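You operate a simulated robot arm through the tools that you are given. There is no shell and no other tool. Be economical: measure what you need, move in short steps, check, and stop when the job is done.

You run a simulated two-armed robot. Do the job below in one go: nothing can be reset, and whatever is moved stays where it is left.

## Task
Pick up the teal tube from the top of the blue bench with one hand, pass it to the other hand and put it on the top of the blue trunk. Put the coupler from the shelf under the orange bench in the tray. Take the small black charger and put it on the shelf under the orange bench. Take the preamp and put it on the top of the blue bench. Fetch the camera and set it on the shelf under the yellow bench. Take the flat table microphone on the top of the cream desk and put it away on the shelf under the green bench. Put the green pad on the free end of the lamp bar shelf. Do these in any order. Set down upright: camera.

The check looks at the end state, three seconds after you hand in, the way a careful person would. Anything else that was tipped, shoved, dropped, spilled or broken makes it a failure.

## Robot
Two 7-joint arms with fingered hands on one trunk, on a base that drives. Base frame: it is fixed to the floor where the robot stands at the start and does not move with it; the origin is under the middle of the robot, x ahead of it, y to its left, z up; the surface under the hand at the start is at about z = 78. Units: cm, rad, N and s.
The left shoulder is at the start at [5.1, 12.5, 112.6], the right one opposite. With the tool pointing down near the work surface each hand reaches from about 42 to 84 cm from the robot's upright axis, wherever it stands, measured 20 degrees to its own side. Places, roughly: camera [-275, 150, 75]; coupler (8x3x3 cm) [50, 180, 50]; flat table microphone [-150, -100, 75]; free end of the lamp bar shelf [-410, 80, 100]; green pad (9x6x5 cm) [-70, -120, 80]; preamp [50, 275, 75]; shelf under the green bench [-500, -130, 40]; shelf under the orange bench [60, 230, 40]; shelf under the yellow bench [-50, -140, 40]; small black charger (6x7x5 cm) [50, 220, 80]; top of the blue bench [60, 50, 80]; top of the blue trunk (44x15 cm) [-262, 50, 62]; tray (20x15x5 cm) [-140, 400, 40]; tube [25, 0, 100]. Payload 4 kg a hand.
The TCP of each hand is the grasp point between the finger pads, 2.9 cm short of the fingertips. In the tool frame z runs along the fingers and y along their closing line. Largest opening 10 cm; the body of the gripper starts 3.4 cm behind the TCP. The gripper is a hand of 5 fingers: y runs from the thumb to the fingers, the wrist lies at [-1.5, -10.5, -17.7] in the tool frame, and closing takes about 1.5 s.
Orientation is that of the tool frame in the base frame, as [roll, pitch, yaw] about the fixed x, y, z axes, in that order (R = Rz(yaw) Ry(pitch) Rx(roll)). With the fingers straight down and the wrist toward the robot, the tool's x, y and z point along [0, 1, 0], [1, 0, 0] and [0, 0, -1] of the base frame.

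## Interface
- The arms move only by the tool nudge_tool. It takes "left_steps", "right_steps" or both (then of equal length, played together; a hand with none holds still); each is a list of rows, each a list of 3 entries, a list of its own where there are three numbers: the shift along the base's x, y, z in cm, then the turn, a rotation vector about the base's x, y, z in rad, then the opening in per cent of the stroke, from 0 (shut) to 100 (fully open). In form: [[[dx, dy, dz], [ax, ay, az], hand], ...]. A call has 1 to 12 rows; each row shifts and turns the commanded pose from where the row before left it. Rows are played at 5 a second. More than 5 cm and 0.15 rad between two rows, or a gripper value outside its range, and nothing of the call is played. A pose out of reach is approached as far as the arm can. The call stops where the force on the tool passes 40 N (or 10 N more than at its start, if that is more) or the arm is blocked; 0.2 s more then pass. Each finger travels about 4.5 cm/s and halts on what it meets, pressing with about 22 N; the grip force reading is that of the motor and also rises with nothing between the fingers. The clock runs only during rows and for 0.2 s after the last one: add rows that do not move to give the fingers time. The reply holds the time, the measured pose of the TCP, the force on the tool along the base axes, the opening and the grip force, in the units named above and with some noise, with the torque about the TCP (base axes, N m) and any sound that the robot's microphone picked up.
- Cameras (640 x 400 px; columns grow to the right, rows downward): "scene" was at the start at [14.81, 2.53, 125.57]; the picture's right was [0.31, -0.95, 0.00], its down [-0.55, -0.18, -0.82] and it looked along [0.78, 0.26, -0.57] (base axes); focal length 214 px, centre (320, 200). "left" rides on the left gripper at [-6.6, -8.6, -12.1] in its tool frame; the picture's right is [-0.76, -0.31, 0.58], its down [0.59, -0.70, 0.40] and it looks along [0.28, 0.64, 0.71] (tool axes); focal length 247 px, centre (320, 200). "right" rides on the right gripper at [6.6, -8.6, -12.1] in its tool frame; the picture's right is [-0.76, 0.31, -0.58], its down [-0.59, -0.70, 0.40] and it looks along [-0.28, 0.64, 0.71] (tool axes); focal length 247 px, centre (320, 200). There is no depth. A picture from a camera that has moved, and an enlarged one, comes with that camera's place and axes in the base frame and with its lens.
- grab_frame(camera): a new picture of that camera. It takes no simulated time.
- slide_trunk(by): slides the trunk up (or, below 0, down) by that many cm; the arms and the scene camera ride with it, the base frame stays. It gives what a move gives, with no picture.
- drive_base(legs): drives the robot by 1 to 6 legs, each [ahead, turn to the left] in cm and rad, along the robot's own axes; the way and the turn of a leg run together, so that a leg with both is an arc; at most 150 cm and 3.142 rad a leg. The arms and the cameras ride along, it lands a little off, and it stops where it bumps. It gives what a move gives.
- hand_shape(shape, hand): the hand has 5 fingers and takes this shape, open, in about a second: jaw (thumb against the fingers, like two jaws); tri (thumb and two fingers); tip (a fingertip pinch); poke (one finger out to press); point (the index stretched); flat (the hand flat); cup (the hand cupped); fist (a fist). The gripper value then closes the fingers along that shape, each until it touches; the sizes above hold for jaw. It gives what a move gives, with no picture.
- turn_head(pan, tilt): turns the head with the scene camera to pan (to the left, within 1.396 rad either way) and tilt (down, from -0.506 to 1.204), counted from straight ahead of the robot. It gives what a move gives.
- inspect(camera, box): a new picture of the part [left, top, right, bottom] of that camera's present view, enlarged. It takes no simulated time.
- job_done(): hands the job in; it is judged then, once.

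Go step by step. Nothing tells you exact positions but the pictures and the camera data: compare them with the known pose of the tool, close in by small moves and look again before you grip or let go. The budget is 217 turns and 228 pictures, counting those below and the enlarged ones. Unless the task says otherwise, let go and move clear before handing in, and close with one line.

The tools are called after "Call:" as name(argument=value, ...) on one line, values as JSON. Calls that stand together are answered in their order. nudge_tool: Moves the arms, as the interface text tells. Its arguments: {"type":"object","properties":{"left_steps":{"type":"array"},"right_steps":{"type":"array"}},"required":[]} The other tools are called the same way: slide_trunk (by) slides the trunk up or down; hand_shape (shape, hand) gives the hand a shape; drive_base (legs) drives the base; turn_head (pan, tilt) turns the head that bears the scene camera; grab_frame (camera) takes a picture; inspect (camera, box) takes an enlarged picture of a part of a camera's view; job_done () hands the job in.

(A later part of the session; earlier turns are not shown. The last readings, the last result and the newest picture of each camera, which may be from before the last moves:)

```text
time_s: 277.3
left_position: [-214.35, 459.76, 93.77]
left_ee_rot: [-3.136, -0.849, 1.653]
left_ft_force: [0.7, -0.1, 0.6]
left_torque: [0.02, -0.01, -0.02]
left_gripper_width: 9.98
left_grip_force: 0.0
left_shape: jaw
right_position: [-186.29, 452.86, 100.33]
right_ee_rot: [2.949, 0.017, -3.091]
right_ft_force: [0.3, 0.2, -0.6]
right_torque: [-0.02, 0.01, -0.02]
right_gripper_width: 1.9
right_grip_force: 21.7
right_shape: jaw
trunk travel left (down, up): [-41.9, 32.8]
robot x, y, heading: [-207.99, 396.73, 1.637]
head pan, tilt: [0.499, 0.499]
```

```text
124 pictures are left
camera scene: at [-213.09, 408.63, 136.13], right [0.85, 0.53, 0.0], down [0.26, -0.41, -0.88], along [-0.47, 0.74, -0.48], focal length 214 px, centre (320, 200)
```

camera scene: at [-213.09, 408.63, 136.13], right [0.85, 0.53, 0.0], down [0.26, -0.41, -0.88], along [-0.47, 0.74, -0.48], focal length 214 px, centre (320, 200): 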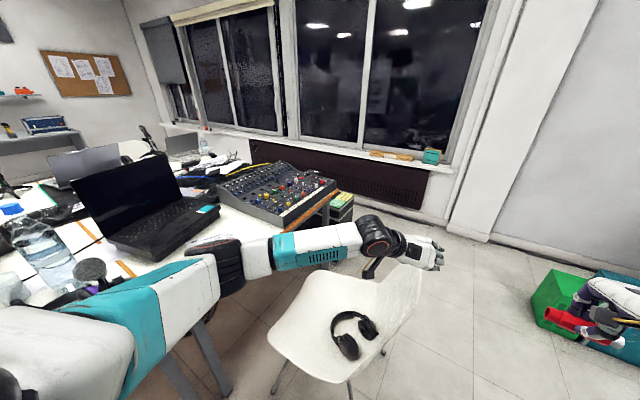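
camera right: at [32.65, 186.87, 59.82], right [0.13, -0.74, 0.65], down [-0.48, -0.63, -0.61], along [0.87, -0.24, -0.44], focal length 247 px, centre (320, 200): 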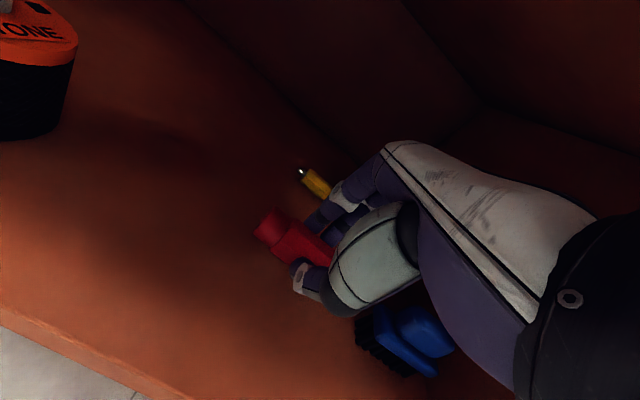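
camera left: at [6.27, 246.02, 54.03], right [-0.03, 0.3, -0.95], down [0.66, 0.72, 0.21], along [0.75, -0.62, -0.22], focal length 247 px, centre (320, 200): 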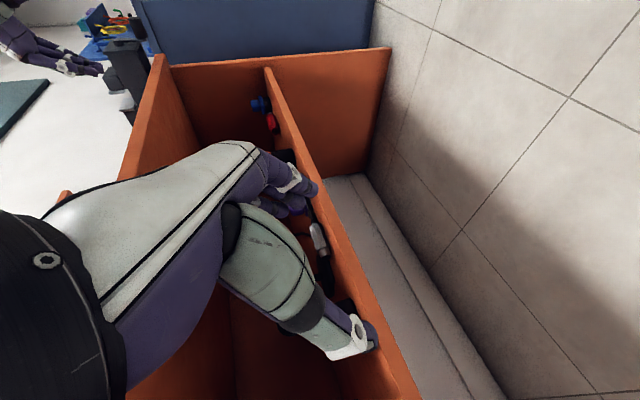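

Clear so far. I'll raise the trunk fully before turning east so the hands pass above the laptop on the desk.

Call:
slide_trunk(by=30)

Call:
drive_base(legs=[[0, -1.637]])

Call:
turn_head(pan=0, tilt=0.8)

Call:
grab_frame(camera="scene")

```text
time_s: 280.3
left_position: [-214.32, 459.74, 123.63]
left_ee_rot: [-3.134, -0.85, 1.652]
left_ft_force: [0.6, -0.7, -0.9]
left_torque: [0.01, 0.0, 0.01]
left_gripper_width: 10.03
left_grip_force: 0.1
left_shape: jaw
right_position: [-186.26, 452.82, 130.33]
right_ee_rot: [2.948, 0.018, -3.091]
right_ft_force: [0.3, -1.2, -0.8]
right_torque: [-0.01, 0.01, 0.01]
right_gripper_width: 1.9
right_grip_force: 22.3
right_shape: jaw
trunk travel left (down, up): [-71.9, 2.8]
robot x, y, heading: [-208.12, 396.78, 1.635]
head pan, tilt: [0.499, 0.499]
```

```text
time_s: 284.8
left_position: [-144.84, 398.58, 123.71]
left_ee_rot: [-3.135, -0.849, 0.012]
left_ft_force: [-0.7, 0.0, 0.4]
left_torque: [0.03, 0.0, -0.01]
left_gripper_width: 9.98
left_grip_force: 0.0
left_shape: jaw
right_position: [-153.59, 370.96, 130.3]
right_ee_rot: [2.949, 0.017, 1.551]
right_ft_force: [0.9, 0.3, -0.5]
right_torque: [-0.02, -0.03, 0.01]
right_gripper_width: 1.87
right_grip_force: 21.9
right_shape: jaw
trunk travel left (down, up): [-71.9, 2.8]
robot x, y, heading: [-207.96, 396.55, -0.001]
head pan, tilt: [0.499, 0.499]
```

```text
time_s: 285.7
left_position: [-144.77, 398.52, 123.78]
left_ee_rot: [-3.135, -0.85, 0.014]
left_ft_force: [-0.7, 0.5, 0.5]
left_torque: [0.0, 0.02, 0.02]
left_gripper_width: 10.03
left_grip_force: 0.0
left_shape: jaw
right_position: [-153.57, 371.1, 130.36]
right_ee_rot: [2.949, 0.016, 1.551]
right_ft_force: [0.1, -0.6, -1.1]
right_torque: [-0.03, -0.02, 0.0]
right_gripper_width: 1.86
right_grip_force: 21.8
right_shape: jaw
trunk travel left (down, up): [-71.9, 2.8]
robot x, y, heading: [-208.34, 396.92, -0.005]
head pan, tilt: [0.0, 0.799]
```

```text
123 pictures are left
camera scene: at [-197.22, 396.44, 163.69], right [-0.01, -1.0, 0.0], down [-0.72, 0.0, -0.7], along [0.7, 0.0, -0.72], focal length 214 px, centre (320, 200)
```

scene: 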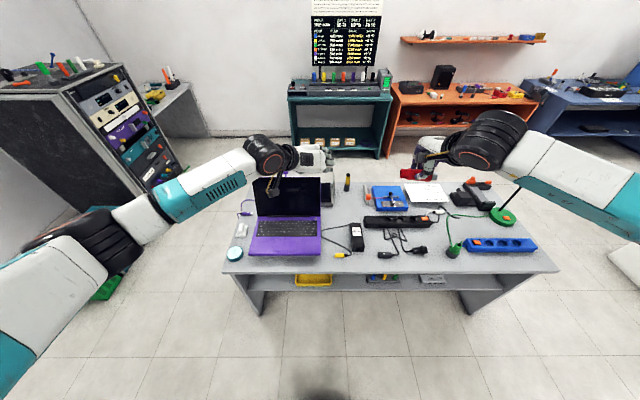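

I can see the tray at the desk's west edge. I'll raise and retract the left hand relative to the shoulder so it stays high when the trunk goes down, and yaw the right hand a bit so its wrist is back-right, with more tilt.

Call:
nudge_tool(left_steps=[[[-1.2, 1, 3.5], [0, 0, 0], 100], [[-1.2, 1, 3.5], [0, 0, 0], 100], [[-1.2, 1, 3.5], [0, 0, 0], 100], [[-1.2, 1, 3.5], [0, 0, 0], 100], [[-1.2, 1, 3.5], [0, 0, 0], 100], [[-1.2, 1, 3.5], [0, 0, 0], 100], [[-1.2, 1, 3.5], [0, 0, 0], 100], [[-1.2, 1, 3.5], [0, 0, 0], 100], [[-1.2, 1, 3.5], [0, 0, 0], 100], [[-1.2, 1, 3.5], [0, 0, 0], 100], [[-1.2, 1, 3.5], [0, 0, 0], 100], [[-1.2, 1, 3.5], [0, 0, 0], 100]], right_steps=[[[0, 0.8, -0.8], [0, 0, 0.06], 0], [[0, 0.8, -0.8], [0, 0, 0.06], 0], [[0, 0.8, -0.8], [0, 0, 0.06], 0], [[0, 0.8, -0.8], [0, 0, 0.06], 0], [[0, 0.8, -0.8], [0, 0, 0.06], 0], [[0, 0.8, -0.8], [0, 0, 0.06], 0], [[0, 0.8, -0.8], [0, 0, 0.06], 0], [[0, 0.8, -0.8], [0, 0, 0.06], 0], [[0, 0.8, -0.8], [0, 0, 0.06], 0], [[0, 0.8, -0.8], [0, 0, 0.06], 0], [[0, 0.8, -0.8], [0, 0, 0], 0], [[0, 0.8, -0.8], [0, 0, 0], 0]])

Call:
grab_frame(camera="scene")

```text
time_s: 288.3
left_position: [-159.29, 410.66, 165.74]
left_ee_rot: [-3.131, -0.85, 0.01]
left_ft_force: [-0.3, 0.5, 0.0]
left_torque: [0.01, -0.02, 0.01]
left_gripper_width: 9.97
left_grip_force: 0.0
left_shape: jaw
right_position: [-153.61, 380.77, 120.82]
right_ee_rot: [2.946, 0.016, 2.151]
right_ft_force: [-0.1, -0.1, 0.3]
right_torque: [0.01, -0.01, -0.04]
right_gripper_width: 1.86
right_grip_force: 21.9
right_shape: jaw
trunk travel left (down, up): [-71.9, 2.8]
robot x, y, heading: [-208.2, 396.54, -0.006]
head pan, tilt: [0.0, 0.799]
```

```text
122 pictures are left
camera scene: at [-197.25, 396.44, 163.69], right [-0.01, -1.0, 0.0], down [-0.72, 0.0, -0.7], along [0.7, 0.0, -0.72], focal length 214 px, centre (320, 200)
```

scene: 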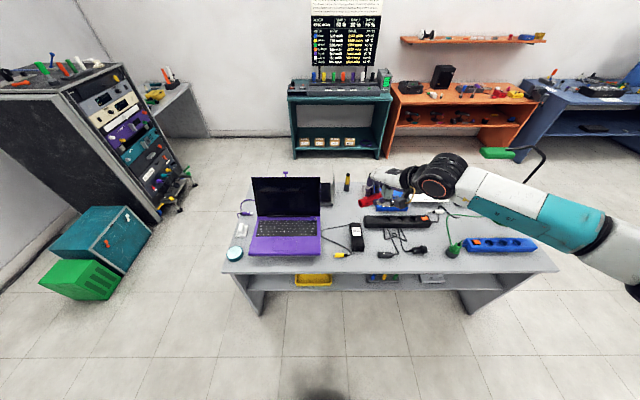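

The left arm is high and clear. I'll tilt the right hand more, pull back a bit, and lower the trunk 38 cm.

Call:
nudge_tool(right_steps=[[[-1.2, 0, 0], [0.05, -0.076, 0], 0], [[-1.2, 0, 0], [0.05, -0.076, 0], 0], [[-1.2, 0, 0], [0.05, -0.076, 0], 0], [[-1.2, 0, 0], [0.05, -0.076, 0], 0], [[0, 0, 0], [0, 0, 0], 0]])

Call:
drive_base(legs=[[-7, 0]])

Call:
slide_trunk(by=-38)

Call:
grab_frame(camera="scene")

```text
time_s: 289.5
left_position: [-159.09, 410.73, 165.75]
left_ee_rot: [-3.132, -0.848, 0.011]
left_ft_force: [0.8, 0.4, 0.2]
left_torque: [0.0, 0.0, -0.02]
left_gripper_width: 9.98
left_grip_force: 0.0
left_shape: jaw
right_position: [-158.21, 380.56, 120.62]
right_ee_rot: [2.583, 0.016, 2.147]
right_ft_force: [-0.1, -0.5, -0.7]
right_torque: [0.0, 0.02, 0.0]
right_gripper_width: 1.87
right_grip_force: 21.8
right_shape: jaw
trunk travel left (down, up): [-71.9, 2.8]
robot x, y, heading: [-207.96, 396.6, -0.006]
head pan, tilt: [0.0, 0.799]
```

```text
time_s: 290.5
left_position: [-166.1, 410.63, 165.63]
left_ee_rot: [-3.134, -0.847, 0.011]
left_ft_force: [0.4, 0.2, -0.3]
left_torque: [0.01, 0.0, -0.01]
left_gripper_width: 9.97
left_grip_force: 0.1
left_shape: jaw
right_position: [-165.45, 380.41, 120.71]
right_ee_rot: [2.585, 0.015, 2.145]
right_ft_force: [0.5, -0.2, -0.5]
right_torque: [-0.01, 0.02, 0.03]
right_gripper_width: 1.88
right_grip_force: 21.9
right_shape: jaw
trunk travel left (down, up): [-71.9, 2.8]
robot x, y, heading: [-215.22, 397.07, -0.006]
head pan, tilt: [0.0, 0.799]
```

```text
time_s: 294.2
left_position: [-166.46, 410.66, 127.82]
left_ee_rot: [-3.133, -0.851, 0.006]
left_ft_force: [0.2, 0.5, 0.8]
left_torque: [0.03, -0.03, 0.01]
left_gripper_width: 10.0
left_grip_force: 0.0
left_shape: jaw
right_position: [-165.59, 380.57, 82.89]
right_ee_rot: [2.583, 0.017, 2.144]
right_ft_force: [-0.4, 0.2, -0.4]
right_torque: [-0.03, 0.0, -0.01]
right_gripper_width: 1.89
right_grip_force: 21.3
right_shape: jaw
trunk travel left (down, up): [-33.9, 40.8]
robot x, y, heading: [-214.84, 396.75, -0.009]
head pan, tilt: [0.0, 0.799]
```

```text
121 pictures are left
camera scene: at [-201.04, 396.43, 125.42], right [-0.01, -1.0, 0.0], down [-0.72, 0.01, -0.7], along [0.7, -0.01, -0.72], focal length 214 px, centre (320, 200)
```

scene: 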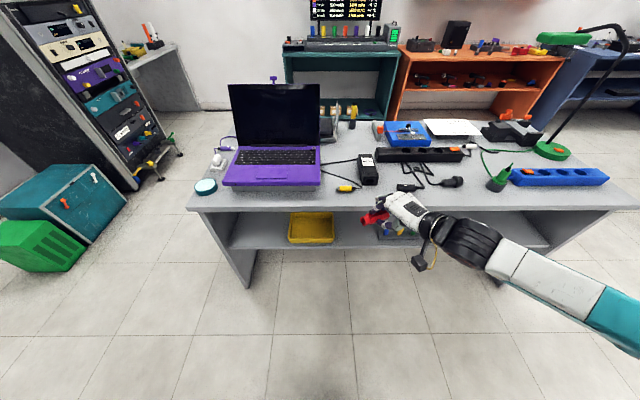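

Call:
slide_trunk(by=-27)

Call:
grab_frame(camera="scene")

Call:
grab_frame(camera="right")

```text
time_s: 297.0
left_position: [-166.41, 410.6, 100.77]
left_ee_rot: [-3.136, -0.852, 0.01]
left_ft_force: [0.2, 0.3, -1.0]
left_torque: [0.0, 0.0, -0.01]
left_gripper_width: 9.98
left_grip_force: 0.1
left_shape: jaw
right_position: [-165.54, 380.46, 55.9]
right_ee_rot: [2.582, 0.016, 2.143]
right_ft_force: [-0.1, 0.4, -0.2]
right_torque: [-0.01, -0.02, 0.02]
right_gripper_width: 1.82
right_grip_force: 22.1
right_shape: jaw
trunk travel left (down, up): [-6.9, 67.8]
robot x, y, heading: [-215.24, 396.64, -0.009]
head pan, tilt: [0.0, 0.799]
```

```text
120 pictures are left
camera scene: at [-191.04, 396.35, 97.27], right [-0.01, -1.0, 0.0], down [-0.72, 0.01, -0.7], along [0.7, -0.01, -0.72], focal length 214 px, centre (320, 200)
```

scene: 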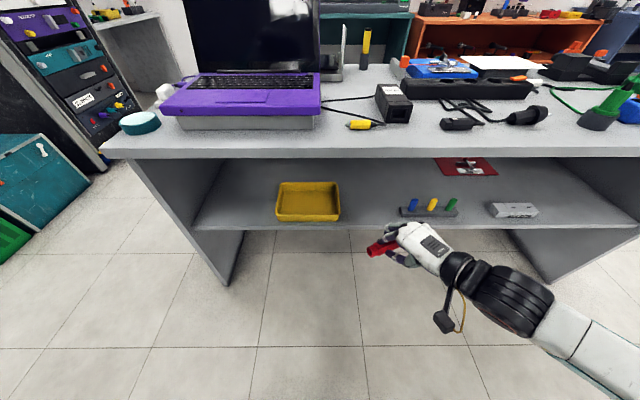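

```text
119 pictures are left
camera right: at [-180.7, 378.73, 61.45], right [0.37, -0.65, 0.66], down [0.0, -0.71, -0.7], along [0.93, 0.26, -0.26], focal length 247 px, centre (320, 200)
```

right: 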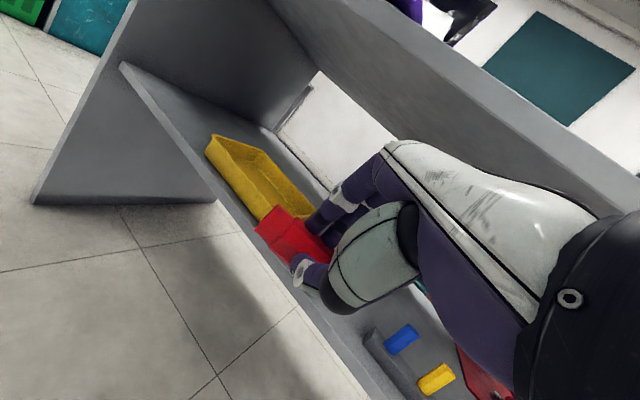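

The tray spans x -147 to -133 and y 389 to 410, with its rim near z = 47. I'll drive 9 cm closer and then move the right hand over the tray.

Call:
drive_base(legs=[[9, 0]])

Call:
nudge_tool(right_steps=[[[0, 1.6, 0], [0, 0, 0], 0], [[0.5, 1.6, 0], [0, 0, 0], 0], [[1.2, 1.6, 0], [0, 0, 0], 0], [[1.2, 1.6, 0], [0, 0, 0], 0], [[1.2, 1.6, 0], [0, 0, 0], 0], [[1.5, 1.6, 0], [0, 0, 0], 0], [[1.5, 1.6, 0], [0, 0, 0], 0], [[1.5, 1.6, 0], [0, 0, 0], 0], [[1.5, 1.6, 0], [0, 0, 0], 0], [[1.5, 1.6, 0], [0, 0, 0], 0], [[1.5, 1.6, 0], [0, 0, 0], 0], [[1.5, 1, 0], [0, 0, 0], 0]])

Call:
grab_frame(camera="scene")

Call:
grab_frame(camera="right")

```text
time_s: 298.1
left_position: [-157.16, 410.62, 100.72]
left_ee_rot: [-3.134, -0.849, 0.01]
left_ft_force: [-0.1, 0.3, 0.2]
left_torque: [0.01, 0.0, -0.02]
left_gripper_width: 9.99
left_grip_force: 0.1
left_shape: jaw
right_position: [-156.52, 380.5, 55.92]
right_ee_rot: [2.585, 0.017, 2.144]
right_ft_force: [0.0, -0.9, -0.8]
right_torque: [-0.01, 0.0, 0.01]
right_gripper_width: 1.83
right_grip_force: 22.2
right_shape: jaw
trunk travel left (down, up): [-6.9, 67.8]
robot x, y, heading: [-205.96, 397.19, -0.005]
head pan, tilt: [0.0, 0.799]
```

```text
time_s: 300.7
left_position: [-157.28, 410.62, 100.71]
left_ee_rot: [-3.135, -0.849, 0.01]
left_ft_force: [-0.2, -0.1, 0.4]
left_torque: [0.0, -0.01, 0.0]
left_gripper_width: 10.0
left_grip_force: 0.0
left_shape: jaw
right_position: [-143.37, 397.52, 55.94]
right_ee_rot: [2.585, 0.015, 2.145]
right_ft_force: [0.0, -0.6, -0.1]
right_torque: [0.02, -0.01, 0.0]
right_gripper_width: 1.85
right_grip_force: 22.1
right_shape: jaw
right hand out of reach, approached as far as the arm can: row 11
trunk travel left (down, up): [-6.9, 67.8]
robot x, y, heading: [-205.84, 396.67, -0.009]
head pan, tilt: [0.0, 0.799]
```

```text
118 pictures are left
camera scene: at [-181.92, 396.32, 97.25], right [-0.01, -1.0, 0.0], down [-0.72, 0.0, -0.7], along [0.7, 0.0, -0.72], focal length 214 px, centre (320, 200)
```

scene: 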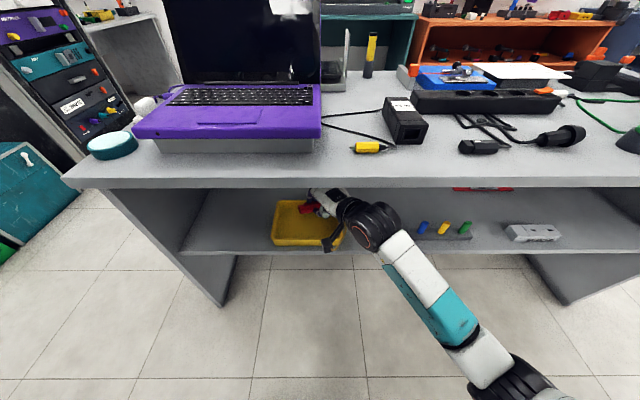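

```text
117 pictures are left
camera right: at [-158.44, 395.54, 61.47], right [0.37, -0.65, 0.66], down [0.0, -0.71, -0.7], along [0.93, 0.26, -0.26], focal length 247 px, centre (320, 200)
```

right: 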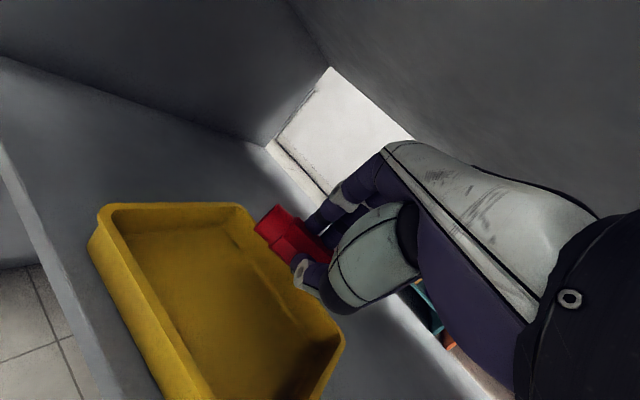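

The coupler is over the middle of the tray. I'll lower it about 6.5 cm and check.

Call:
slide_trunk(by=-6)

Call:
grab_frame(camera="right")

Call:
inspect(camera="scene", box=[240, 150, 420, 270])

```text
time_s: 301.7
left_position: [-157.41, 410.57, 94.85]
left_ee_rot: [-3.136, -0.851, 0.013]
left_ft_force: [0.5, -0.5, 0.6]
left_torque: [0.02, 0.01, -0.02]
left_gripper_width: 9.98
left_grip_force: 0.0
left_shape: jaw
right_position: [-143.68, 397.24, 46.56]
right_ee_rot: [2.637, -0.025, 2.15]
right_ft_force: [3.9, 0.6, 9.9]
right_torque: [-0.23, 0.05, 0.02]
right_gripper_width: 1.82
right_grip_force: 22.0
right_shape: jaw
trunk travel left (down, up): [-0.9, 73.8]
robot x, y, heading: [-206.31, 396.53, -0.006]
head pan, tilt: [0.0, 0.799]
```

```text
116 pictures are left
camera right: at [-158.4, 395.42, 53.23], right [0.41, -0.65, 0.63], down [-0.04, -0.71, -0.7], along [0.91, 0.27, -0.32], focal length 247 px, centre (320, 200)
```

right: 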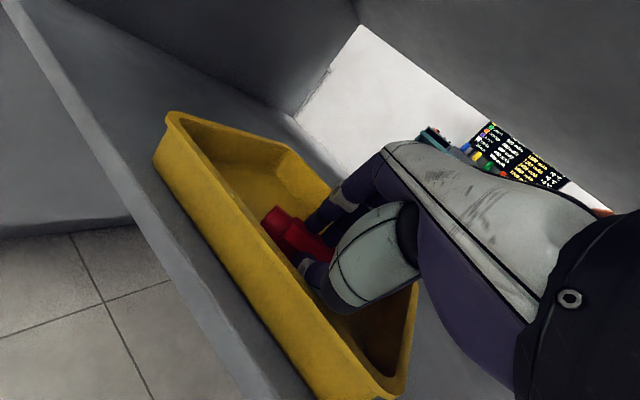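

```text
3.33 times, centred on (330, 210) of scene
camera zoom: at [-179.05, 396.31, 90.85], right [-0.01, -1.0, 0.0], down [-0.72, 0.0, -0.7], along [0.7, 0.0, -0.72], focal length 715 px, centre (287, 167)
```

zoom: 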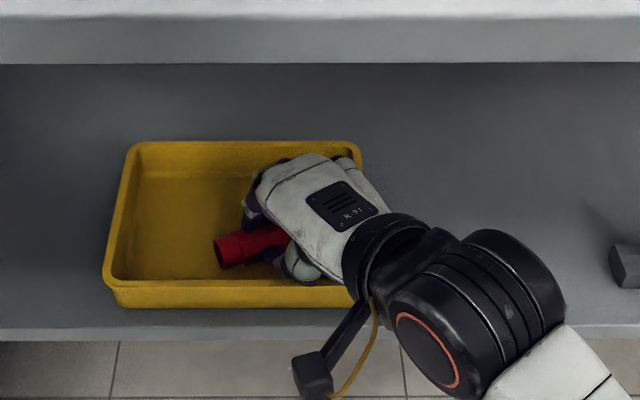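

The coupler is in the tray and in contact. I'll ease up a bit and open.

Call:
nudge_tool(right_steps=[[[0, 0, 0.5], [0, 0, 0], 0], [[0, 0, 0], [0, 0, 0], 20], [[0, 0, 0], [0, 0, 0], 40], [[0, 0, 0], [0, 0, 0], 40], [[0, 0, 0], [0, 0, 0], 40], [[0, 0, 0], [0, 0, 0], 40]])

Call:
nudge_tool(right_steps=[[[0, 0, 1.2], [0, 0, 0], 45], [[0, 0, 1.2], [0, 0, 0], 50], [[0, 0, 1.2], [0, 0, 0], 50], [[0, 0, 1.2], [0, 0, 0], 50], [[0, 0, 1.2], [0, 0, 0], 50], [[0, 0, 1], [0, 0, 0], 50], [[0, 0, 1], [0, 0, 0], 50]])

Call:
grab_frame(camera="right")

```text
time_s: 303.1
left_position: [-157.23, 410.59, 94.75]
left_ee_rot: [-3.136, -0.849, 0.011]
left_ft_force: [0.0, -0.8, 0.0]
left_torque: [0.0, 0.0, -0.02]
left_gripper_width: 10.01
left_grip_force: 0.0
left_shape: jaw
right_position: [-143.81, 397.21, 46.89]
right_ee_rot: [2.642, -0.027, 2.15]
right_ft_force: [0.2, -0.2, -0.1]
right_torque: [0.01, -0.05, 0.01]
right_gripper_width: 3.96
right_grip_force: 0.0
right_shape: jaw
trunk travel left (down, up): [-0.9, 73.8]
robot x, y, heading: [-206.03, 396.56, -0.011]
head pan, tilt: [0.0, 0.799]
```

```text
time_s: 304.7
left_position: [-157.28, 410.46, 94.82]
left_ee_rot: [-3.135, -0.849, 0.011]
left_ft_force: [0.3, 0.1, 0.4]
left_torque: [0.01, -0.01, 0.03]
left_gripper_width: 9.99
left_grip_force: 0.1
left_shape: jaw
right_position: [-143.77, 397.35, 54.94]
right_ee_rot: [2.642, -0.026, 2.149]
right_ft_force: [-0.4, 0.2, 0.1]
right_torque: [-0.01, -0.03, 0.01]
right_gripper_width: 4.97
right_grip_force: 0.0
right_shape: jaw
trunk travel left (down, up): [-0.9, 73.8]
robot x, y, heading: [-205.87, 396.46, -0.002]
head pan, tilt: [0.0, 0.799]
```

```text
114 pictures are left
camera right: at [-158.43, 395.35, 61.55], right [0.42, -0.65, 0.63], down [-0.04, -0.71, -0.7], along [0.91, 0.27, -0.33], focal length 247 px, centre (320, 200)
```

right: 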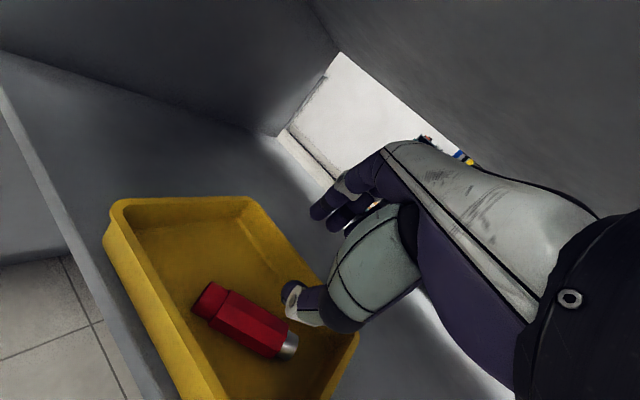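

The coupler lies in the tray. I'll withdraw the right hand, raise the trunk, and head for the camera.

Call:
nudge_tool(right_steps=[[[-1.5, -1.5, 0], [0, 0, 0], 50], [[-1.5, -1.5, 0], [0, 0, 0], 50], [[-1.5, -1.5, 0], [0, 0, 0], 50], [[-1.5, -1.5, 0], [0, 0, 0], 50], [[-1.5, -1.5, 0], [0, 0, 0], 50], [[-1.5, -1.5, 0], [0, 0, 0], 50]])

Call:
drive_base(legs=[[-9, 0]])

Call:
slide_trunk(by=40)

Call:
drive_base(legs=[[0, -1.56], [150, 0]])

Call:
turn_head(pan=-0.5, tilt=0.5)

Call:
grab_frame(camera="scene")

```text
time_s: 306.1
left_position: [-157.44, 410.61, 94.73]
left_ee_rot: [-3.131, -0.848, 0.007]
left_ft_force: [-0.1, -0.4, -0.2]
left_torque: [-0.02, 0.0, -0.04]
left_gripper_width: 9.99
left_grip_force: 0.0
left_shape: jaw
right_position: [-152.92, 388.37, 54.87]
right_ee_rot: [2.641, -0.024, 2.15]
right_ft_force: [0.1, 0.5, 0.3]
right_torque: [0.02, 0.01, -0.01]
right_gripper_width: 4.97
right_grip_force: 0.1
right_shape: jaw
trunk travel left (down, up): [-0.9, 73.8]
robot x, y, heading: [-205.9, 396.95, -0.003]
head pan, tilt: [0.0, 0.799]
```

```text
time_s: 307.2
left_position: [-166.3, 410.66, 94.82]
left_ee_rot: [-3.134, -0.847, 0.008]
left_ft_force: [-0.2, -0.2, 0.5]
left_torque: [-0.02, 0.0, 0.01]
left_gripper_width: 10.0
left_grip_force: 0.0
left_shape: jaw
right_position: [-161.77, 388.34, 54.85]
right_ee_rot: [2.642, -0.027, 2.15]
right_ft_force: [-0.2, 0.1, -0.3]
right_torque: [-0.01, 0.03, -0.04]
right_gripper_width: 4.97
right_grip_force: 0.1
right_shape: jaw
trunk travel left (down, up): [-0.9, 73.8]
robot x, y, heading: [-215.09, 396.91, -0.01]
head pan, tilt: [0.0, 0.799]
```

```text
time_s: 311.0
left_position: [-166.24, 410.65, 134.75]
left_ee_rot: [-3.133, -0.848, 0.007]
left_ft_force: [0.5, 0.2, 0.9]
left_torque: [-0.01, 0.0, -0.03]
left_gripper_width: 9.98
left_grip_force: 0.1
left_shape: jaw
right_position: [-161.77, 388.34, 94.89]
right_ee_rot: [2.643, -0.026, 2.15]
right_ft_force: [0.3, 0.5, -0.6]
right_torque: [-0.02, 0.0, 0.04]
right_gripper_width: 4.97
right_grip_force: 0.0
right_shape: jaw
trunk travel left (down, up): [-40.9, 33.8]
robot x, y, heading: [-214.84, 396.86, -0.011]
head pan, tilt: [0.0, 0.799]
```

```text
time_s: 313.5
left_position: [-167.7, 375.67, 134.72]
left_ee_rot: [-3.121, -0.85, -0.674]
left_ft_force: [-0.9, -1.0, 0.0]
left_torque: [0.08, -0.07, 0.04]
left_gripper_width: 9.98
left_grip_force: 0.2
left_shape: jaw
right_position: [-177.82, 356.06, 95.12]
right_ee_rot: [2.63, -0.04, 1.475]
right_ft_force: [-0.6, -1.0, 0.5]
right_torque: [0.03, 0.0, 0.02]
right_gripper_width: 5.02
right_grip_force: 0.0
right_shape: jaw
trunk travel left (down, up): [-40.9, 33.8]
robot x, y, heading: [-213.73, 396.63, -0.5]
head pan, tilt: [0.0, 0.799]
stopped in leg 1: the robot was blocked; the commanded pose is now the measured one
```

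```text
time_s: 314.4
left_position: [-166.95, 376.43, 134.68]
left_ee_rot: [-3.133, -0.848, -0.662]
left_ft_force: [-0.5, 0.5, 0.8]
left_torque: [-0.01, 0.01, 0.01]
left_gripper_width: 10.01
left_grip_force: 0.0
left_shape: jaw
right_position: [-177.47, 356.44, 95.05]
right_ee_rot: [2.633, -0.034, 1.475]
right_ft_force: [0.3, 0.5, 0.8]
right_torque: [0.0, 0.02, 0.0]
right_gripper_width: 5.01
right_grip_force: 0.0
right_shape: jaw
trunk travel left (down, up): [-40.9, 33.8]
robot x, y, heading: [-214.01, 396.17, -0.502]
head pan, tilt: [-0.499, 0.499]
```

```text
113 pictures are left
camera scene: at [-204.88, 386.13, 135.12], right [-0.84, -0.54, 0.0], down [-0.26, 0.4, -0.88], along [0.47, -0.74, -0.48], focal length 214 px, centre (320, 200)
```

scene: 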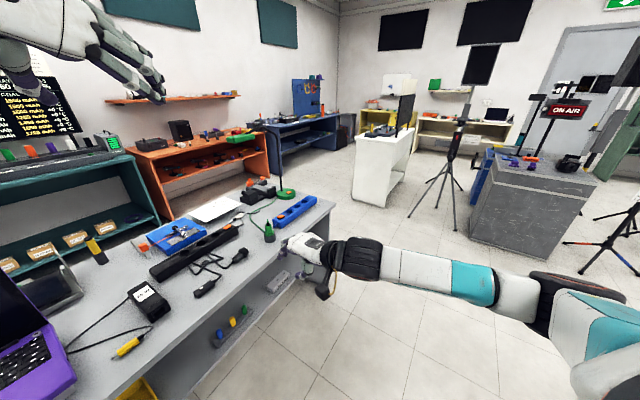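

Something stopped the turn, probably the base near the chair. I'll move forward away from it, raise the arms and look left to check the chair.

Call:
drive_base(legs=[[9, 0]])

Call:
slide_trunk(by=25)

Call:
turn_head(pan=-1.39, tilt=0.6)

Call:
grab_frame(camera="scene")

```text
time_s: 315.6
left_position: [-159.0, 371.89, 134.6]
left_ee_rot: [-3.132, -0.85, -0.663]
left_ft_force: [0.2, -0.4, 0.4]
left_torque: [0.01, 0.01, 0.01]
left_gripper_width: 10.0
left_grip_force: 0.0
left_shape: jaw
right_position: [-169.48, 351.87, 95.06]
right_ee_rot: [2.633, -0.034, 1.476]
right_ft_force: [0.8, -0.6, -0.3]
right_torque: [0.03, -0.01, 0.0]
right_gripper_width: 5.0
right_grip_force: 0.0
right_shape: jaw
trunk travel left (down, up): [-40.9, 33.8]
robot x, y, heading: [-205.76, 391.79, -0.502]
head pan, tilt: [-0.499, 0.499]
```

```text
time_s: 318.1
left_position: [-159.04, 372.06, 159.61]
left_ee_rot: [-3.13, -0.85, -0.662]
left_ft_force: [0.1, -1.0, -0.1]
left_torque: [0.01, 0.0, 0.0]
left_gripper_width: 9.97
left_grip_force: 0.0
left_shape: jaw
right_position: [-169.52, 351.91, 120.13]
right_ee_rot: [2.631, -0.033, 1.476]
right_ft_force: [0.7, 0.1, 0.5]
right_torque: [0.0, 0.01, 0.0]
right_gripper_width: 4.97
right_grip_force: 0.0
right_shape: jaw
trunk travel left (down, up): [-65.9, 8.8]
robot x, y, heading: [-205.98, 391.94, -0.501]
head pan, tilt: [-0.499, 0.499]
```

```text
time_s: 319.3
left_position: [-159.04, 371.88, 159.66]
left_ee_rot: [-3.132, -0.85, -0.661]
left_ft_force: [0.1, -0.1, 0.3]
left_torque: [0.01, 0.0, 0.01]
left_gripper_width: 9.99
left_grip_force: 0.1
left_shape: jaw
right_position: [-169.56, 351.99, 120.26]
right_ee_rot: [2.632, -0.034, 1.475]
right_ft_force: [-0.9, -0.5, 0.1]
right_torque: [-0.03, 0.03, -0.01]
right_gripper_width: 5.01
right_grip_force: 0.2
right_shape: jaw
trunk travel left (down, up): [-65.9, 8.8]
robot x, y, heading: [-205.86, 391.64, -0.503]
head pan, tilt: [-1.389, 0.6]
```

```text
112 pictures are left
camera scene: at [-206.28, 381.88, 159.37], right [-0.95, 0.31, 0.0], down [0.18, 0.54, -0.83], along [-0.26, -0.78, -0.56], focal length 214 px, centre (320, 200)
```

scene: 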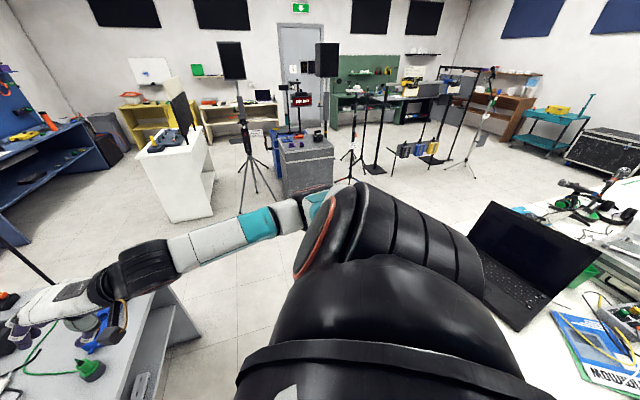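

Call:
drive_base(legs=[[0, -1.06]])

Call:
turn_head(pan=0, tilt=0.5)

Call:
grab_frame(camera="scene")

```text
time_s: 321.4
left_position: [-174.26, 350.05, 159.61]
left_ee_rot: [-3.125, -0.852, -1.179]
left_ft_force: [-2.2, 0.1, 0.7]
left_torque: [0.03, -0.08, 0.07]
left_gripper_width: 9.98
left_grip_force: 0.0
left_shape: jaw
right_position: [-193.09, 337.86, 120.59]
right_ee_rot: [2.621, -0.038, 0.962]
right_ft_force: [0.3, 0.7, -1.4]
right_torque: [-0.07, -0.06, -0.02]
right_gripper_width: 5.01
right_grip_force: 0.1
right_shape: jaw
trunk travel left (down, up): [-65.9, 8.8]
robot x, y, heading: [-204.76, 390.74, -0.888]
head pan, tilt: [-1.389, 0.6]
stopped in leg 1: the robot was blocked; the commanded pose is now the measured one
```

```text
time_s: 322.9
left_position: [-173.83, 350.2, 159.56]
left_ee_rot: [-3.128, -0.852, -1.174]
left_ft_force: [0.1, 0.0, 0.0]
left_torque: [-0.02, -0.02, 0.01]
left_gripper_width: 10.02
left_grip_force: 0.1
left_shape: jaw
right_position: [-192.94, 337.81, 120.8]
right_ee_rot: [2.618, -0.031, 0.963]
right_ft_force: [0.1, -0.2, 0.8]
right_torque: [0.0, 0.0, -0.03]
right_gripper_width: 4.99
right_grip_force: 0.1
right_shape: jaw
trunk travel left (down, up): [-65.9, 8.8]
robot x, y, heading: [-204.78, 390.67, -0.885]
head pan, tilt: [0.0, 0.499]
```

```text
111 pictures are left
camera scene: at [-197.51, 381.27, 160.28], right [-0.78, -0.63, 0.0], down [-0.3, 0.37, -0.88], along [0.55, -0.68, -0.48], focal length 214 px, centre (320, 200)
```

scene: 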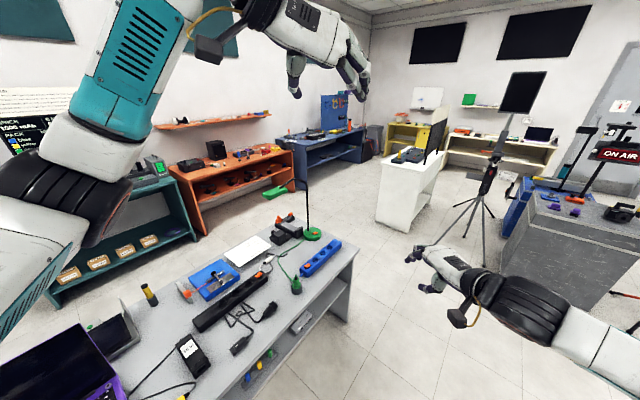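

The base tail still touches something behind it. I'll move further forward (south-east) before continuing the turn.

Call:
drive_base(legs=[[10, 0], [0, -0.35], [10, 0], [0, -0.34]])

Call:
turn_head(pan=1.39, tilt=0.7)

Call:
grab_frame(camera="scene")

```text
time_s: 327.0
left_position: [-197.01, 322.22, 159.66]
left_ee_rot: [-3.129, -0.852, -1.86]
left_ft_force: [0.0, -0.2, 0.1]
left_torque: [-0.01, -0.02, 0.03]
left_gripper_width: 10.0
left_grip_force: 0.1
left_shape: jaw
right_position: [-219.45, 324.85, 120.74]
right_ee_rot: [2.619, -0.031, 0.276]
right_ft_force: [0.2, -0.4, -0.2]
right_torque: [0.01, -0.07, 0.01]
right_gripper_width: 4.98
right_grip_force: 0.0
right_shape: jaw
trunk travel left (down, up): [-65.9, 8.8]
robot x, y, heading: [-195.26, 373.32, -1.578]
head pan, tilt: [0.0, 0.499]
```

```text
time_s: 328.5
left_position: [-196.77, 322.29, 159.71]
left_ee_rot: [-3.13, -0.851, -1.86]
left_ft_force: [-0.4, 0.4, -0.6]
left_torque: [0.03, 0.03, -0.01]
left_gripper_width: 10.01
left_grip_force: 0.1
left_shape: jaw
right_position: [-219.51, 324.75, 120.91]
right_ee_rot: [2.616, -0.029, 0.277]
right_ft_force: [-0.2, -0.2, 0.2]
right_torque: [0.01, 0.0, 0.03]
right_gripper_width: 5.01
right_grip_force: 0.1
right_shape: jaw
trunk travel left (down, up): [-65.9, 8.8]
robot x, y, heading: [-195.31, 373.43, -1.576]
head pan, tilt: [1.389, 0.7]
```

```text
110 pictures are left
camera scene: at [-186.96, 368.87, 158.51], right [-0.19, -0.98, 0.0], down [-0.63, 0.12, -0.77], along [0.75, -0.14, -0.64], focal length 214 px, centre (320, 200)
```

scene: 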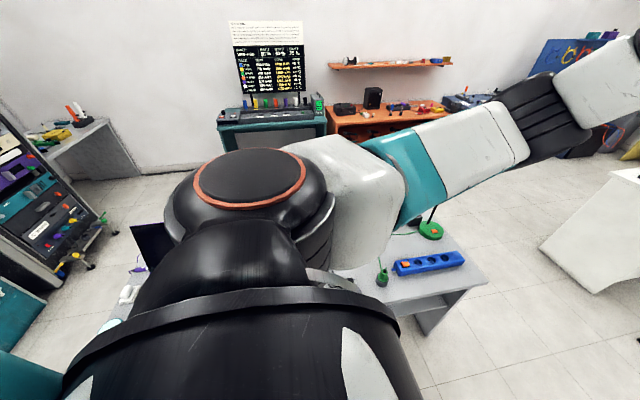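

Now facing south. I'll drive down and around to the north side of the grey trunk.

Call:
drive_base(legs=[[128, 0], [0, -1.57], [88, 0], [0, 1.57]])

Call:
turn_head(pan=0, tilt=0.7)

Call:
grab_frame(camera="scene")

```text
time_s: 346.9
left_position: [-287.23, 197.67, 159.63]
left_ee_rot: [-3.132, -0.851, -1.895]
left_ft_force: [-0.4, 0.0, -0.6]
left_torque: [-0.01, 0.02, 0.01]
left_gripper_width: 10.01
left_grip_force: 0.0
left_shape: jaw
right_position: [-309.91, 201.15, 120.73]
right_ee_rot: [2.618, -0.029, 0.239]
right_ft_force: [-0.8, 0.1, -0.3]
right_torque: [0.04, -0.01, 0.0]
right_gripper_width: 5.0
right_grip_force: 0.0
right_shape: jaw
trunk travel left (down, up): [-65.9, 8.8]
robot x, y, heading: [-283.96, 248.61, -1.611]
head pan, tilt: [1.389, 0.7]
```

```text
time_s: 348.4
left_position: [-287.29, 197.89, 159.61]
left_ee_rot: [-3.132, -0.854, -1.896]
left_ft_force: [-0.6, 0.1, -0.3]
left_torque: [0.0, -0.01, -0.02]
left_gripper_width: 9.98
left_grip_force: 0.1
left_shape: jaw
right_position: [-309.79, 201.16, 120.71]
right_ee_rot: [2.618, -0.029, 0.239]
right_ft_force: [0.1, -0.1, 0.3]
right_torque: [-0.01, 0.0, 0.02]
right_gripper_width: 5.0
right_grip_force: 0.0
right_shape: jaw
trunk travel left (down, up): [-65.9, 8.8]
robot x, y, heading: [-283.81, 248.43, -1.616]
head pan, tilt: [0.0, 0.7]
```

```text
109 pictures are left
camera scene: at [-284.31, 237.35, 158.51], right [-1.0, 0.04, 0.0], down [0.03, 0.64, -0.76], along [-0.03, -0.76, -0.64], focal length 214 px, centre (320, 200)
```

scene: 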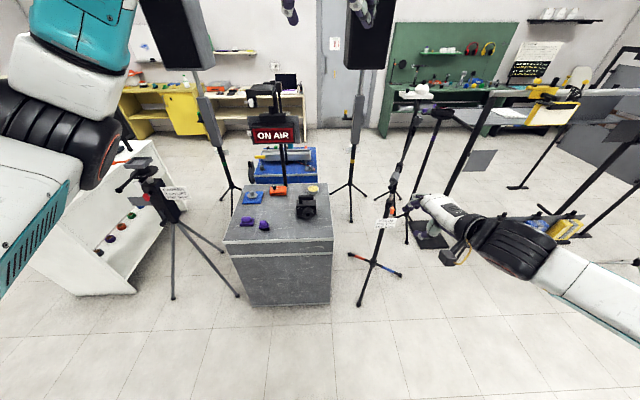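

Call:
inspect(camera="scene", box=[220, 170, 380, 270])

```text
4.00 times, centred on (300, 220) of scene
camera zoom: at [-284.31, 237.35, 158.51], right [-1.0, 0.04, 0.0], down [0.03, 0.64, -0.76], along [-0.03, -0.76, -0.64], focal length 858 px, centre (400, 120)
```

zoom: 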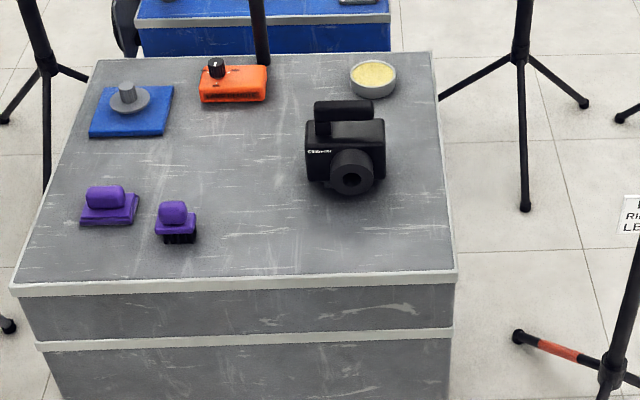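

The camera sits lens-north with a bar handle on top. I'll move the left arm aside, square up the right hand, lower the trunk to normal height and drive closer for a better look.

Call:
nudge_tool(left_steps=[[[2.2, 0.5, -0.5], [0, 0, 0], 100], [[2.2, 0.5, -0.5], [0, 0, 0], 100], [[2.2, 0.5, -0.5], [0, 0, 0], 100], [[2.2, 0.5, -0.5], [0, 0, 0], 100], [[2.2, 0.5, -0.5], [0, 0, 0], 100], [[2.2, 0.5, -0.5], [0, 0, 0], 100], [[2.2, 0.5, -0.5], [0, 0, 0], 100], [[2.2, 0.5, -0.5], [0, 0, 0], 100], [[2.2, 0.5, -0.5], [0, 0, 0], 100], [[2.2, 0.5, -0.5], [0, 0, 0], 100], [[2.2, 0.5, -0.5], [0, 0, 0], 100], [[2.2, 0.5, -0.5], [0, 0, 0], 100]], right_steps=[[[1, 0, 0], [0, 0, -0.03], 50], [[1, 0, 0], [0, 0, -0.03], 50], [[1, 0, 0], [0, 0, -0.03], 50], [[1, 0, 0], [0, 0, -0.03], 50], [[1, 0, 0], [0, 0, -0.03], 50], [[1, 0, 0], [0, 0, -0.03], 50], [[1, 0, 0], [0, 0, -0.03], 50], [[1, 0, 0], [0, 0, -0.02], 50], [[1, 0, 0], [0, 0, -0.01], 50], [[1, 0, 0], [0, 0, 0], 50], [[1, 0, 0], [0, 0, 0], 50], [[1, 0, 0], [0, 0, 0], 50]])

Call:
drive_base(legs=[[0, 0.04], [22, 0]])

Call:
slide_trunk(by=-26)

Call:
grab_frame(camera="scene")

Call:
grab_frame(camera="right")

```text
time_s: 351.0
left_position: [-260.78, 203.6, 153.65]
left_ee_rot: [-3.132, -0.85, -1.896]
left_ft_force: [-0.1, 0.0, 1.2]
left_torque: [0.0, -0.02, 0.0]
left_gripper_width: 9.99
left_grip_force: 0.0
left_shape: jaw
right_position: [-305.02, 201.46, 120.71]
right_ee_rot: [2.622, -0.032, 0.114]
right_ft_force: [0.0, 0.2, -0.6]
right_torque: [-0.02, 0.02, 0.0]
right_gripper_width: 5.0
right_grip_force: 0.1
right_shape: jaw
right hand out of reach, approached as far as the arm can: row 5, 6, 7, 8, 9, 10, 11, 12
trunk travel left (down, up): [-65.9, 8.8]
robot x, y, heading: [-283.82, 248.93, -1.618]
head pan, tilt: [0.0, 0.7]
```

```text
time_s: 353.1
left_position: [-259.35, 182.19, 153.52]
left_ee_rot: [-3.133, -0.852, -1.858]
left_ft_force: [-0.3, 0.9, -0.5]
left_torque: [0.04, 0.01, -0.02]
left_gripper_width: 10.0
left_grip_force: 0.0
left_shape: jaw
right_position: [-303.39, 178.39, 120.64]
right_ee_rot: [2.623, -0.034, 0.151]
right_ft_force: [-0.5, 0.4, -0.2]
right_torque: [0.04, 0.0, -0.01]
right_gripper_width: 4.99
right_grip_force: 0.0
right_shape: jaw
trunk travel left (down, up): [-65.9, 8.8]
robot x, y, heading: [-283.85, 226.48, -1.578]
head pan, tilt: [0.0, 0.7]
```

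```text
time_s: 355.8
left_position: [-259.43, 182.21, 127.63]
left_ee_rot: [-3.129, -0.851, -1.864]
left_ft_force: [0.2, -0.1, 0.0]
left_torque: [0.01, -0.03, -0.01]
left_gripper_width: 10.01
left_grip_force: 0.1
left_shape: jaw
right_position: [-303.4, 178.37, 94.67]
right_ee_rot: [2.62, -0.034, 0.152]
right_ft_force: [-0.2, -0.1, -0.3]
right_torque: [0.0, 0.01, 0.0]
right_gripper_width: 4.99
right_grip_force: 0.1
right_shape: jaw
trunk travel left (down, up): [-39.9, 34.8]
robot x, y, heading: [-283.55, 226.13, -1.578]
head pan, tilt: [0.0, 0.7]
```

```text
107 pictures are left
camera scene: at [-284.02, 213.02, 132.36], right [-1.0, 0.01, 0.0], down [0.0, 0.64, -0.76], along [-0.01, -0.76, -0.64], focal length 214 px, centre (320, 200)
```

scene: 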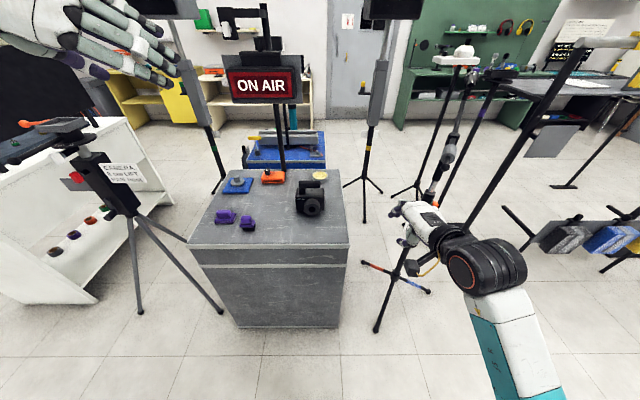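

```text
106 pictures are left
camera right: at [-299.2, 192.66, 101.15], right [-0.77, -0.1, 0.63], down [-0.62, 0.32, -0.71], along [-0.13, -0.94, -0.31], focal length 247 px, centre (320, 200)
```

right: 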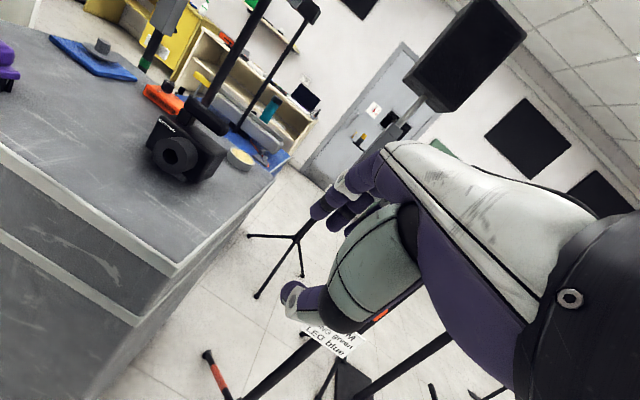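

Call:
inspect(camera="right", box=[120, 80, 280, 200])

Call:
inspect(camera="scene", box=[270, 160, 350, 230])

```text
3.33 times, centred on (200, 140) of right
camera zoom: at [-299.2, 192.66, 101.15], right [-0.77, -0.1, 0.63], down [-0.62, 0.32, -0.71], along [-0.13, -0.94, -0.31], focal length 823 px, centre (720, 400)
```

zoom: 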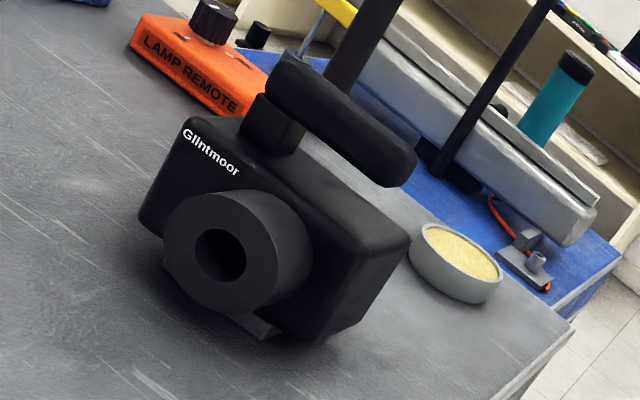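

```text
5.71 times, centred on (310, 195) of scene
camera zoom: at [-284.02, 213.02, 132.36], right [-1.0, 0.01, 0.0], down [0.0, 0.64, -0.76], along [-0.01, -0.76, -0.64], focal length 1226 px, centre (377, 229)
```

zoom: 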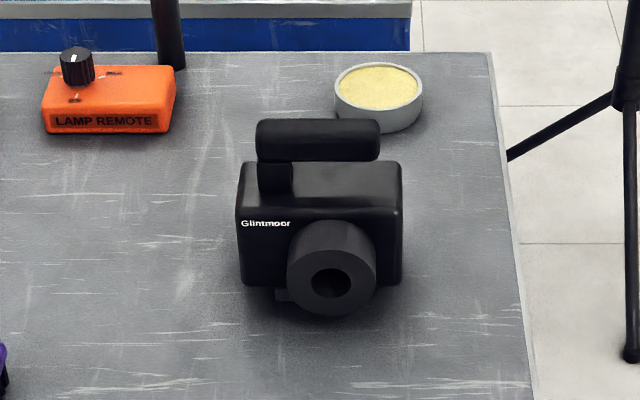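

The handle is a bar at about [-281, 148, 85.3] with a 3 cm gap beneath it. I'll drive 12 cm closer and bring the right hand above the handle, squared to it.

Call:
drive_base(legs=[[12, 0]])

Call:
nudge_tool(right_steps=[[[1.5, -1.4, 0], [0, 0, 0], 60], [[1.9, -1.4, 0], [0, 0, -0.015], 60], [[1.9, -1.4, 0], [0, 0, -0.015], 60], [[1.9, -1.4, 0], [0, 0, -0.015], 60], [[1.9, -1.4, 0], [0, 0, -0.015], 60], [[1.9, -1.4, 0], [0, 0, -0.015], 60], [[1.9, -1.4, 0], [0, 0, -0.015], 60], [[1.9, -1.4, 0], [0, 0, -0.015], 60], [[1.9, -1.4, 0], [0, 0, -0.015], 60], [[1.9, -1.4, 0], [0, 0, -0.015], 60], [[1.9, -1, 0], [0, 0, -0.015], 60], [[1.9, -0.5, 0], [0, 0, -0.01], 60]])

Call:
grab_frame(camera="right")

Call:
inspect(camera="scene", box=[240, 130, 400, 250])

```text
time_s: 357.0
left_position: [-259.38, 170.28, 127.56]
left_ee_rot: [-3.131, -0.851, -1.859]
left_ft_force: [-0.1, 0.6, 0.7]
left_torque: [0.01, 0.01, 0.02]
left_gripper_width: 10.02
left_grip_force: 0.0
left_shape: jaw
right_position: [-303.41, 166.39, 94.57]
right_ee_rot: [2.622, -0.033, 0.152]
right_ft_force: [0.0, -1.0, 0.0]
right_torque: [-0.03, -0.02, 0.02]
right_gripper_width: 4.99
right_grip_force: 0.1
right_shape: jaw
trunk travel left (down, up): [-39.9, 34.8]
robot x, y, heading: [-284.05, 214.51, -1.573]
head pan, tilt: [0.0, 0.7]
```

```text
time_s: 359.6
left_position: [-259.44, 170.41, 127.6]
left_ee_rot: [-3.133, -0.851, -1.856]
left_ft_force: [-0.1, 0.0, 0.1]
left_torque: [0.0, 0.01, 0.01]
left_gripper_width: 10.0
left_grip_force: 0.0
left_shape: jaw
right_position: [-303.59, 166.42, 94.59]
right_ee_rot: [2.624, -0.033, 0.153]
right_ft_force: [-1.0, -0.5, -0.4]
right_torque: [0.0, -0.04, 0.03]
right_gripper_width: 5.99
right_grip_force: 0.2
right_shape: jaw
right hand out of reach, approached as far as the arm can: row 1, 2, 3, 4, 5, 6, 7, 8, 9, 10, 11, 12
trunk travel left (down, up): [-39.9, 34.8]
robot x, y, heading: [-284.38, 214.02, -1.577]
head pan, tilt: [0.0, 0.7]
```

```text
103 pictures are left
camera right: at [-299.23, 180.71, 101.11], right [-0.77, -0.1, 0.63], down [-0.62, 0.32, -0.71], along [-0.13, -0.94, -0.31], focal length 247 px, centre (320, 200)
```

right: 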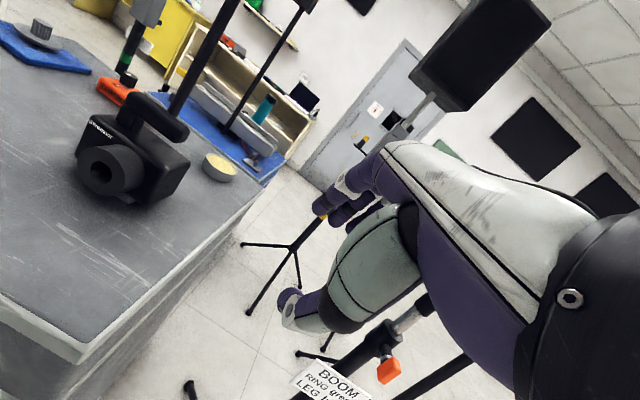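

```text
3.33 times, centred on (320, 190) of scene
camera zoom: at [-284.07, 201.08, 132.34], right [-1.0, 0.01, 0.0], down [0.0, 0.64, -0.76], along [0.0, -0.76, -0.64], focal length 715 px, centre (320, 233)
```

zoom: 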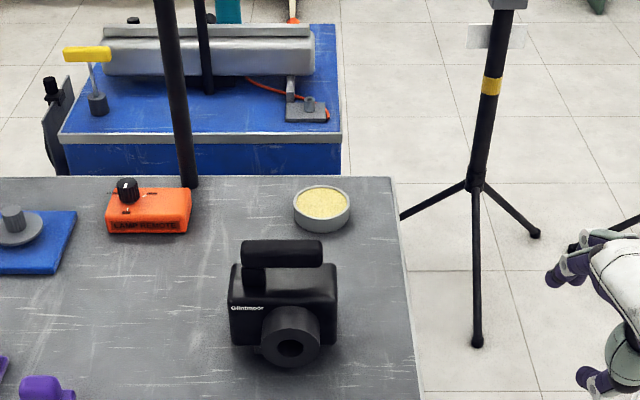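

The right arm is at a joint limit in that direction. I'll extend it forward first, then move across.

Call:
nudge_tool(right_steps=[[[0, -1.5, 1], [0, 0, 0], 60], [[0, -1.5, 1], [0, 0, 0], 60], [[0, -1.5, 1], [0, 0, 0], 60], [[0, -1.5, 1], [0, 0, 0], 60], [[0, -1.5, 1], [0, 0, 0], 60], [[0, -1.5, 1], [0, 0, 0], 60], [[0.8, -1, 0.5], [0, 0, 0], 60], [[1, -1, 0], [0, 0, 0], 60], [[1, -1, 0], [0, 0, 0], 60], [[1, -1, 0], [0, 0, 0], 60], [[1.5, -0.5, 0], [0, 0, 0], 60], [[1.5, 0, 0], [0, 0, 0], 60]])

```text
time_s: 362.2
left_position: [-259.31, 170.38, 127.71]
left_ee_rot: [-3.131, -0.851, -1.857]
left_ft_force: [0.4, -0.5, 0.6]
left_torque: [0.04, 0.01, 0.01]
left_gripper_width: 9.98
left_grip_force: 0.0
left_shape: jaw
right_position: [-303.49, 166.32, 94.65]
right_ee_rot: [2.623, -0.032, 0.151]
right_ft_force: [-1.5, -0.4, -0.6]
right_torque: [0.02, -0.02, 0.02]
right_gripper_width: 5.98
right_grip_force: 0.0
right_shape: jaw
right hand out of reach, approached as far as the arm can: row 1, 2, 3, 4, 5, 6, 7, 8, 9, 10, 11, 12
trunk travel left (down, up): [-39.9, 34.8]
robot x, y, heading: [-284.13, 214.39, -1.578]
head pan, tilt: [0.0, 0.7]
```

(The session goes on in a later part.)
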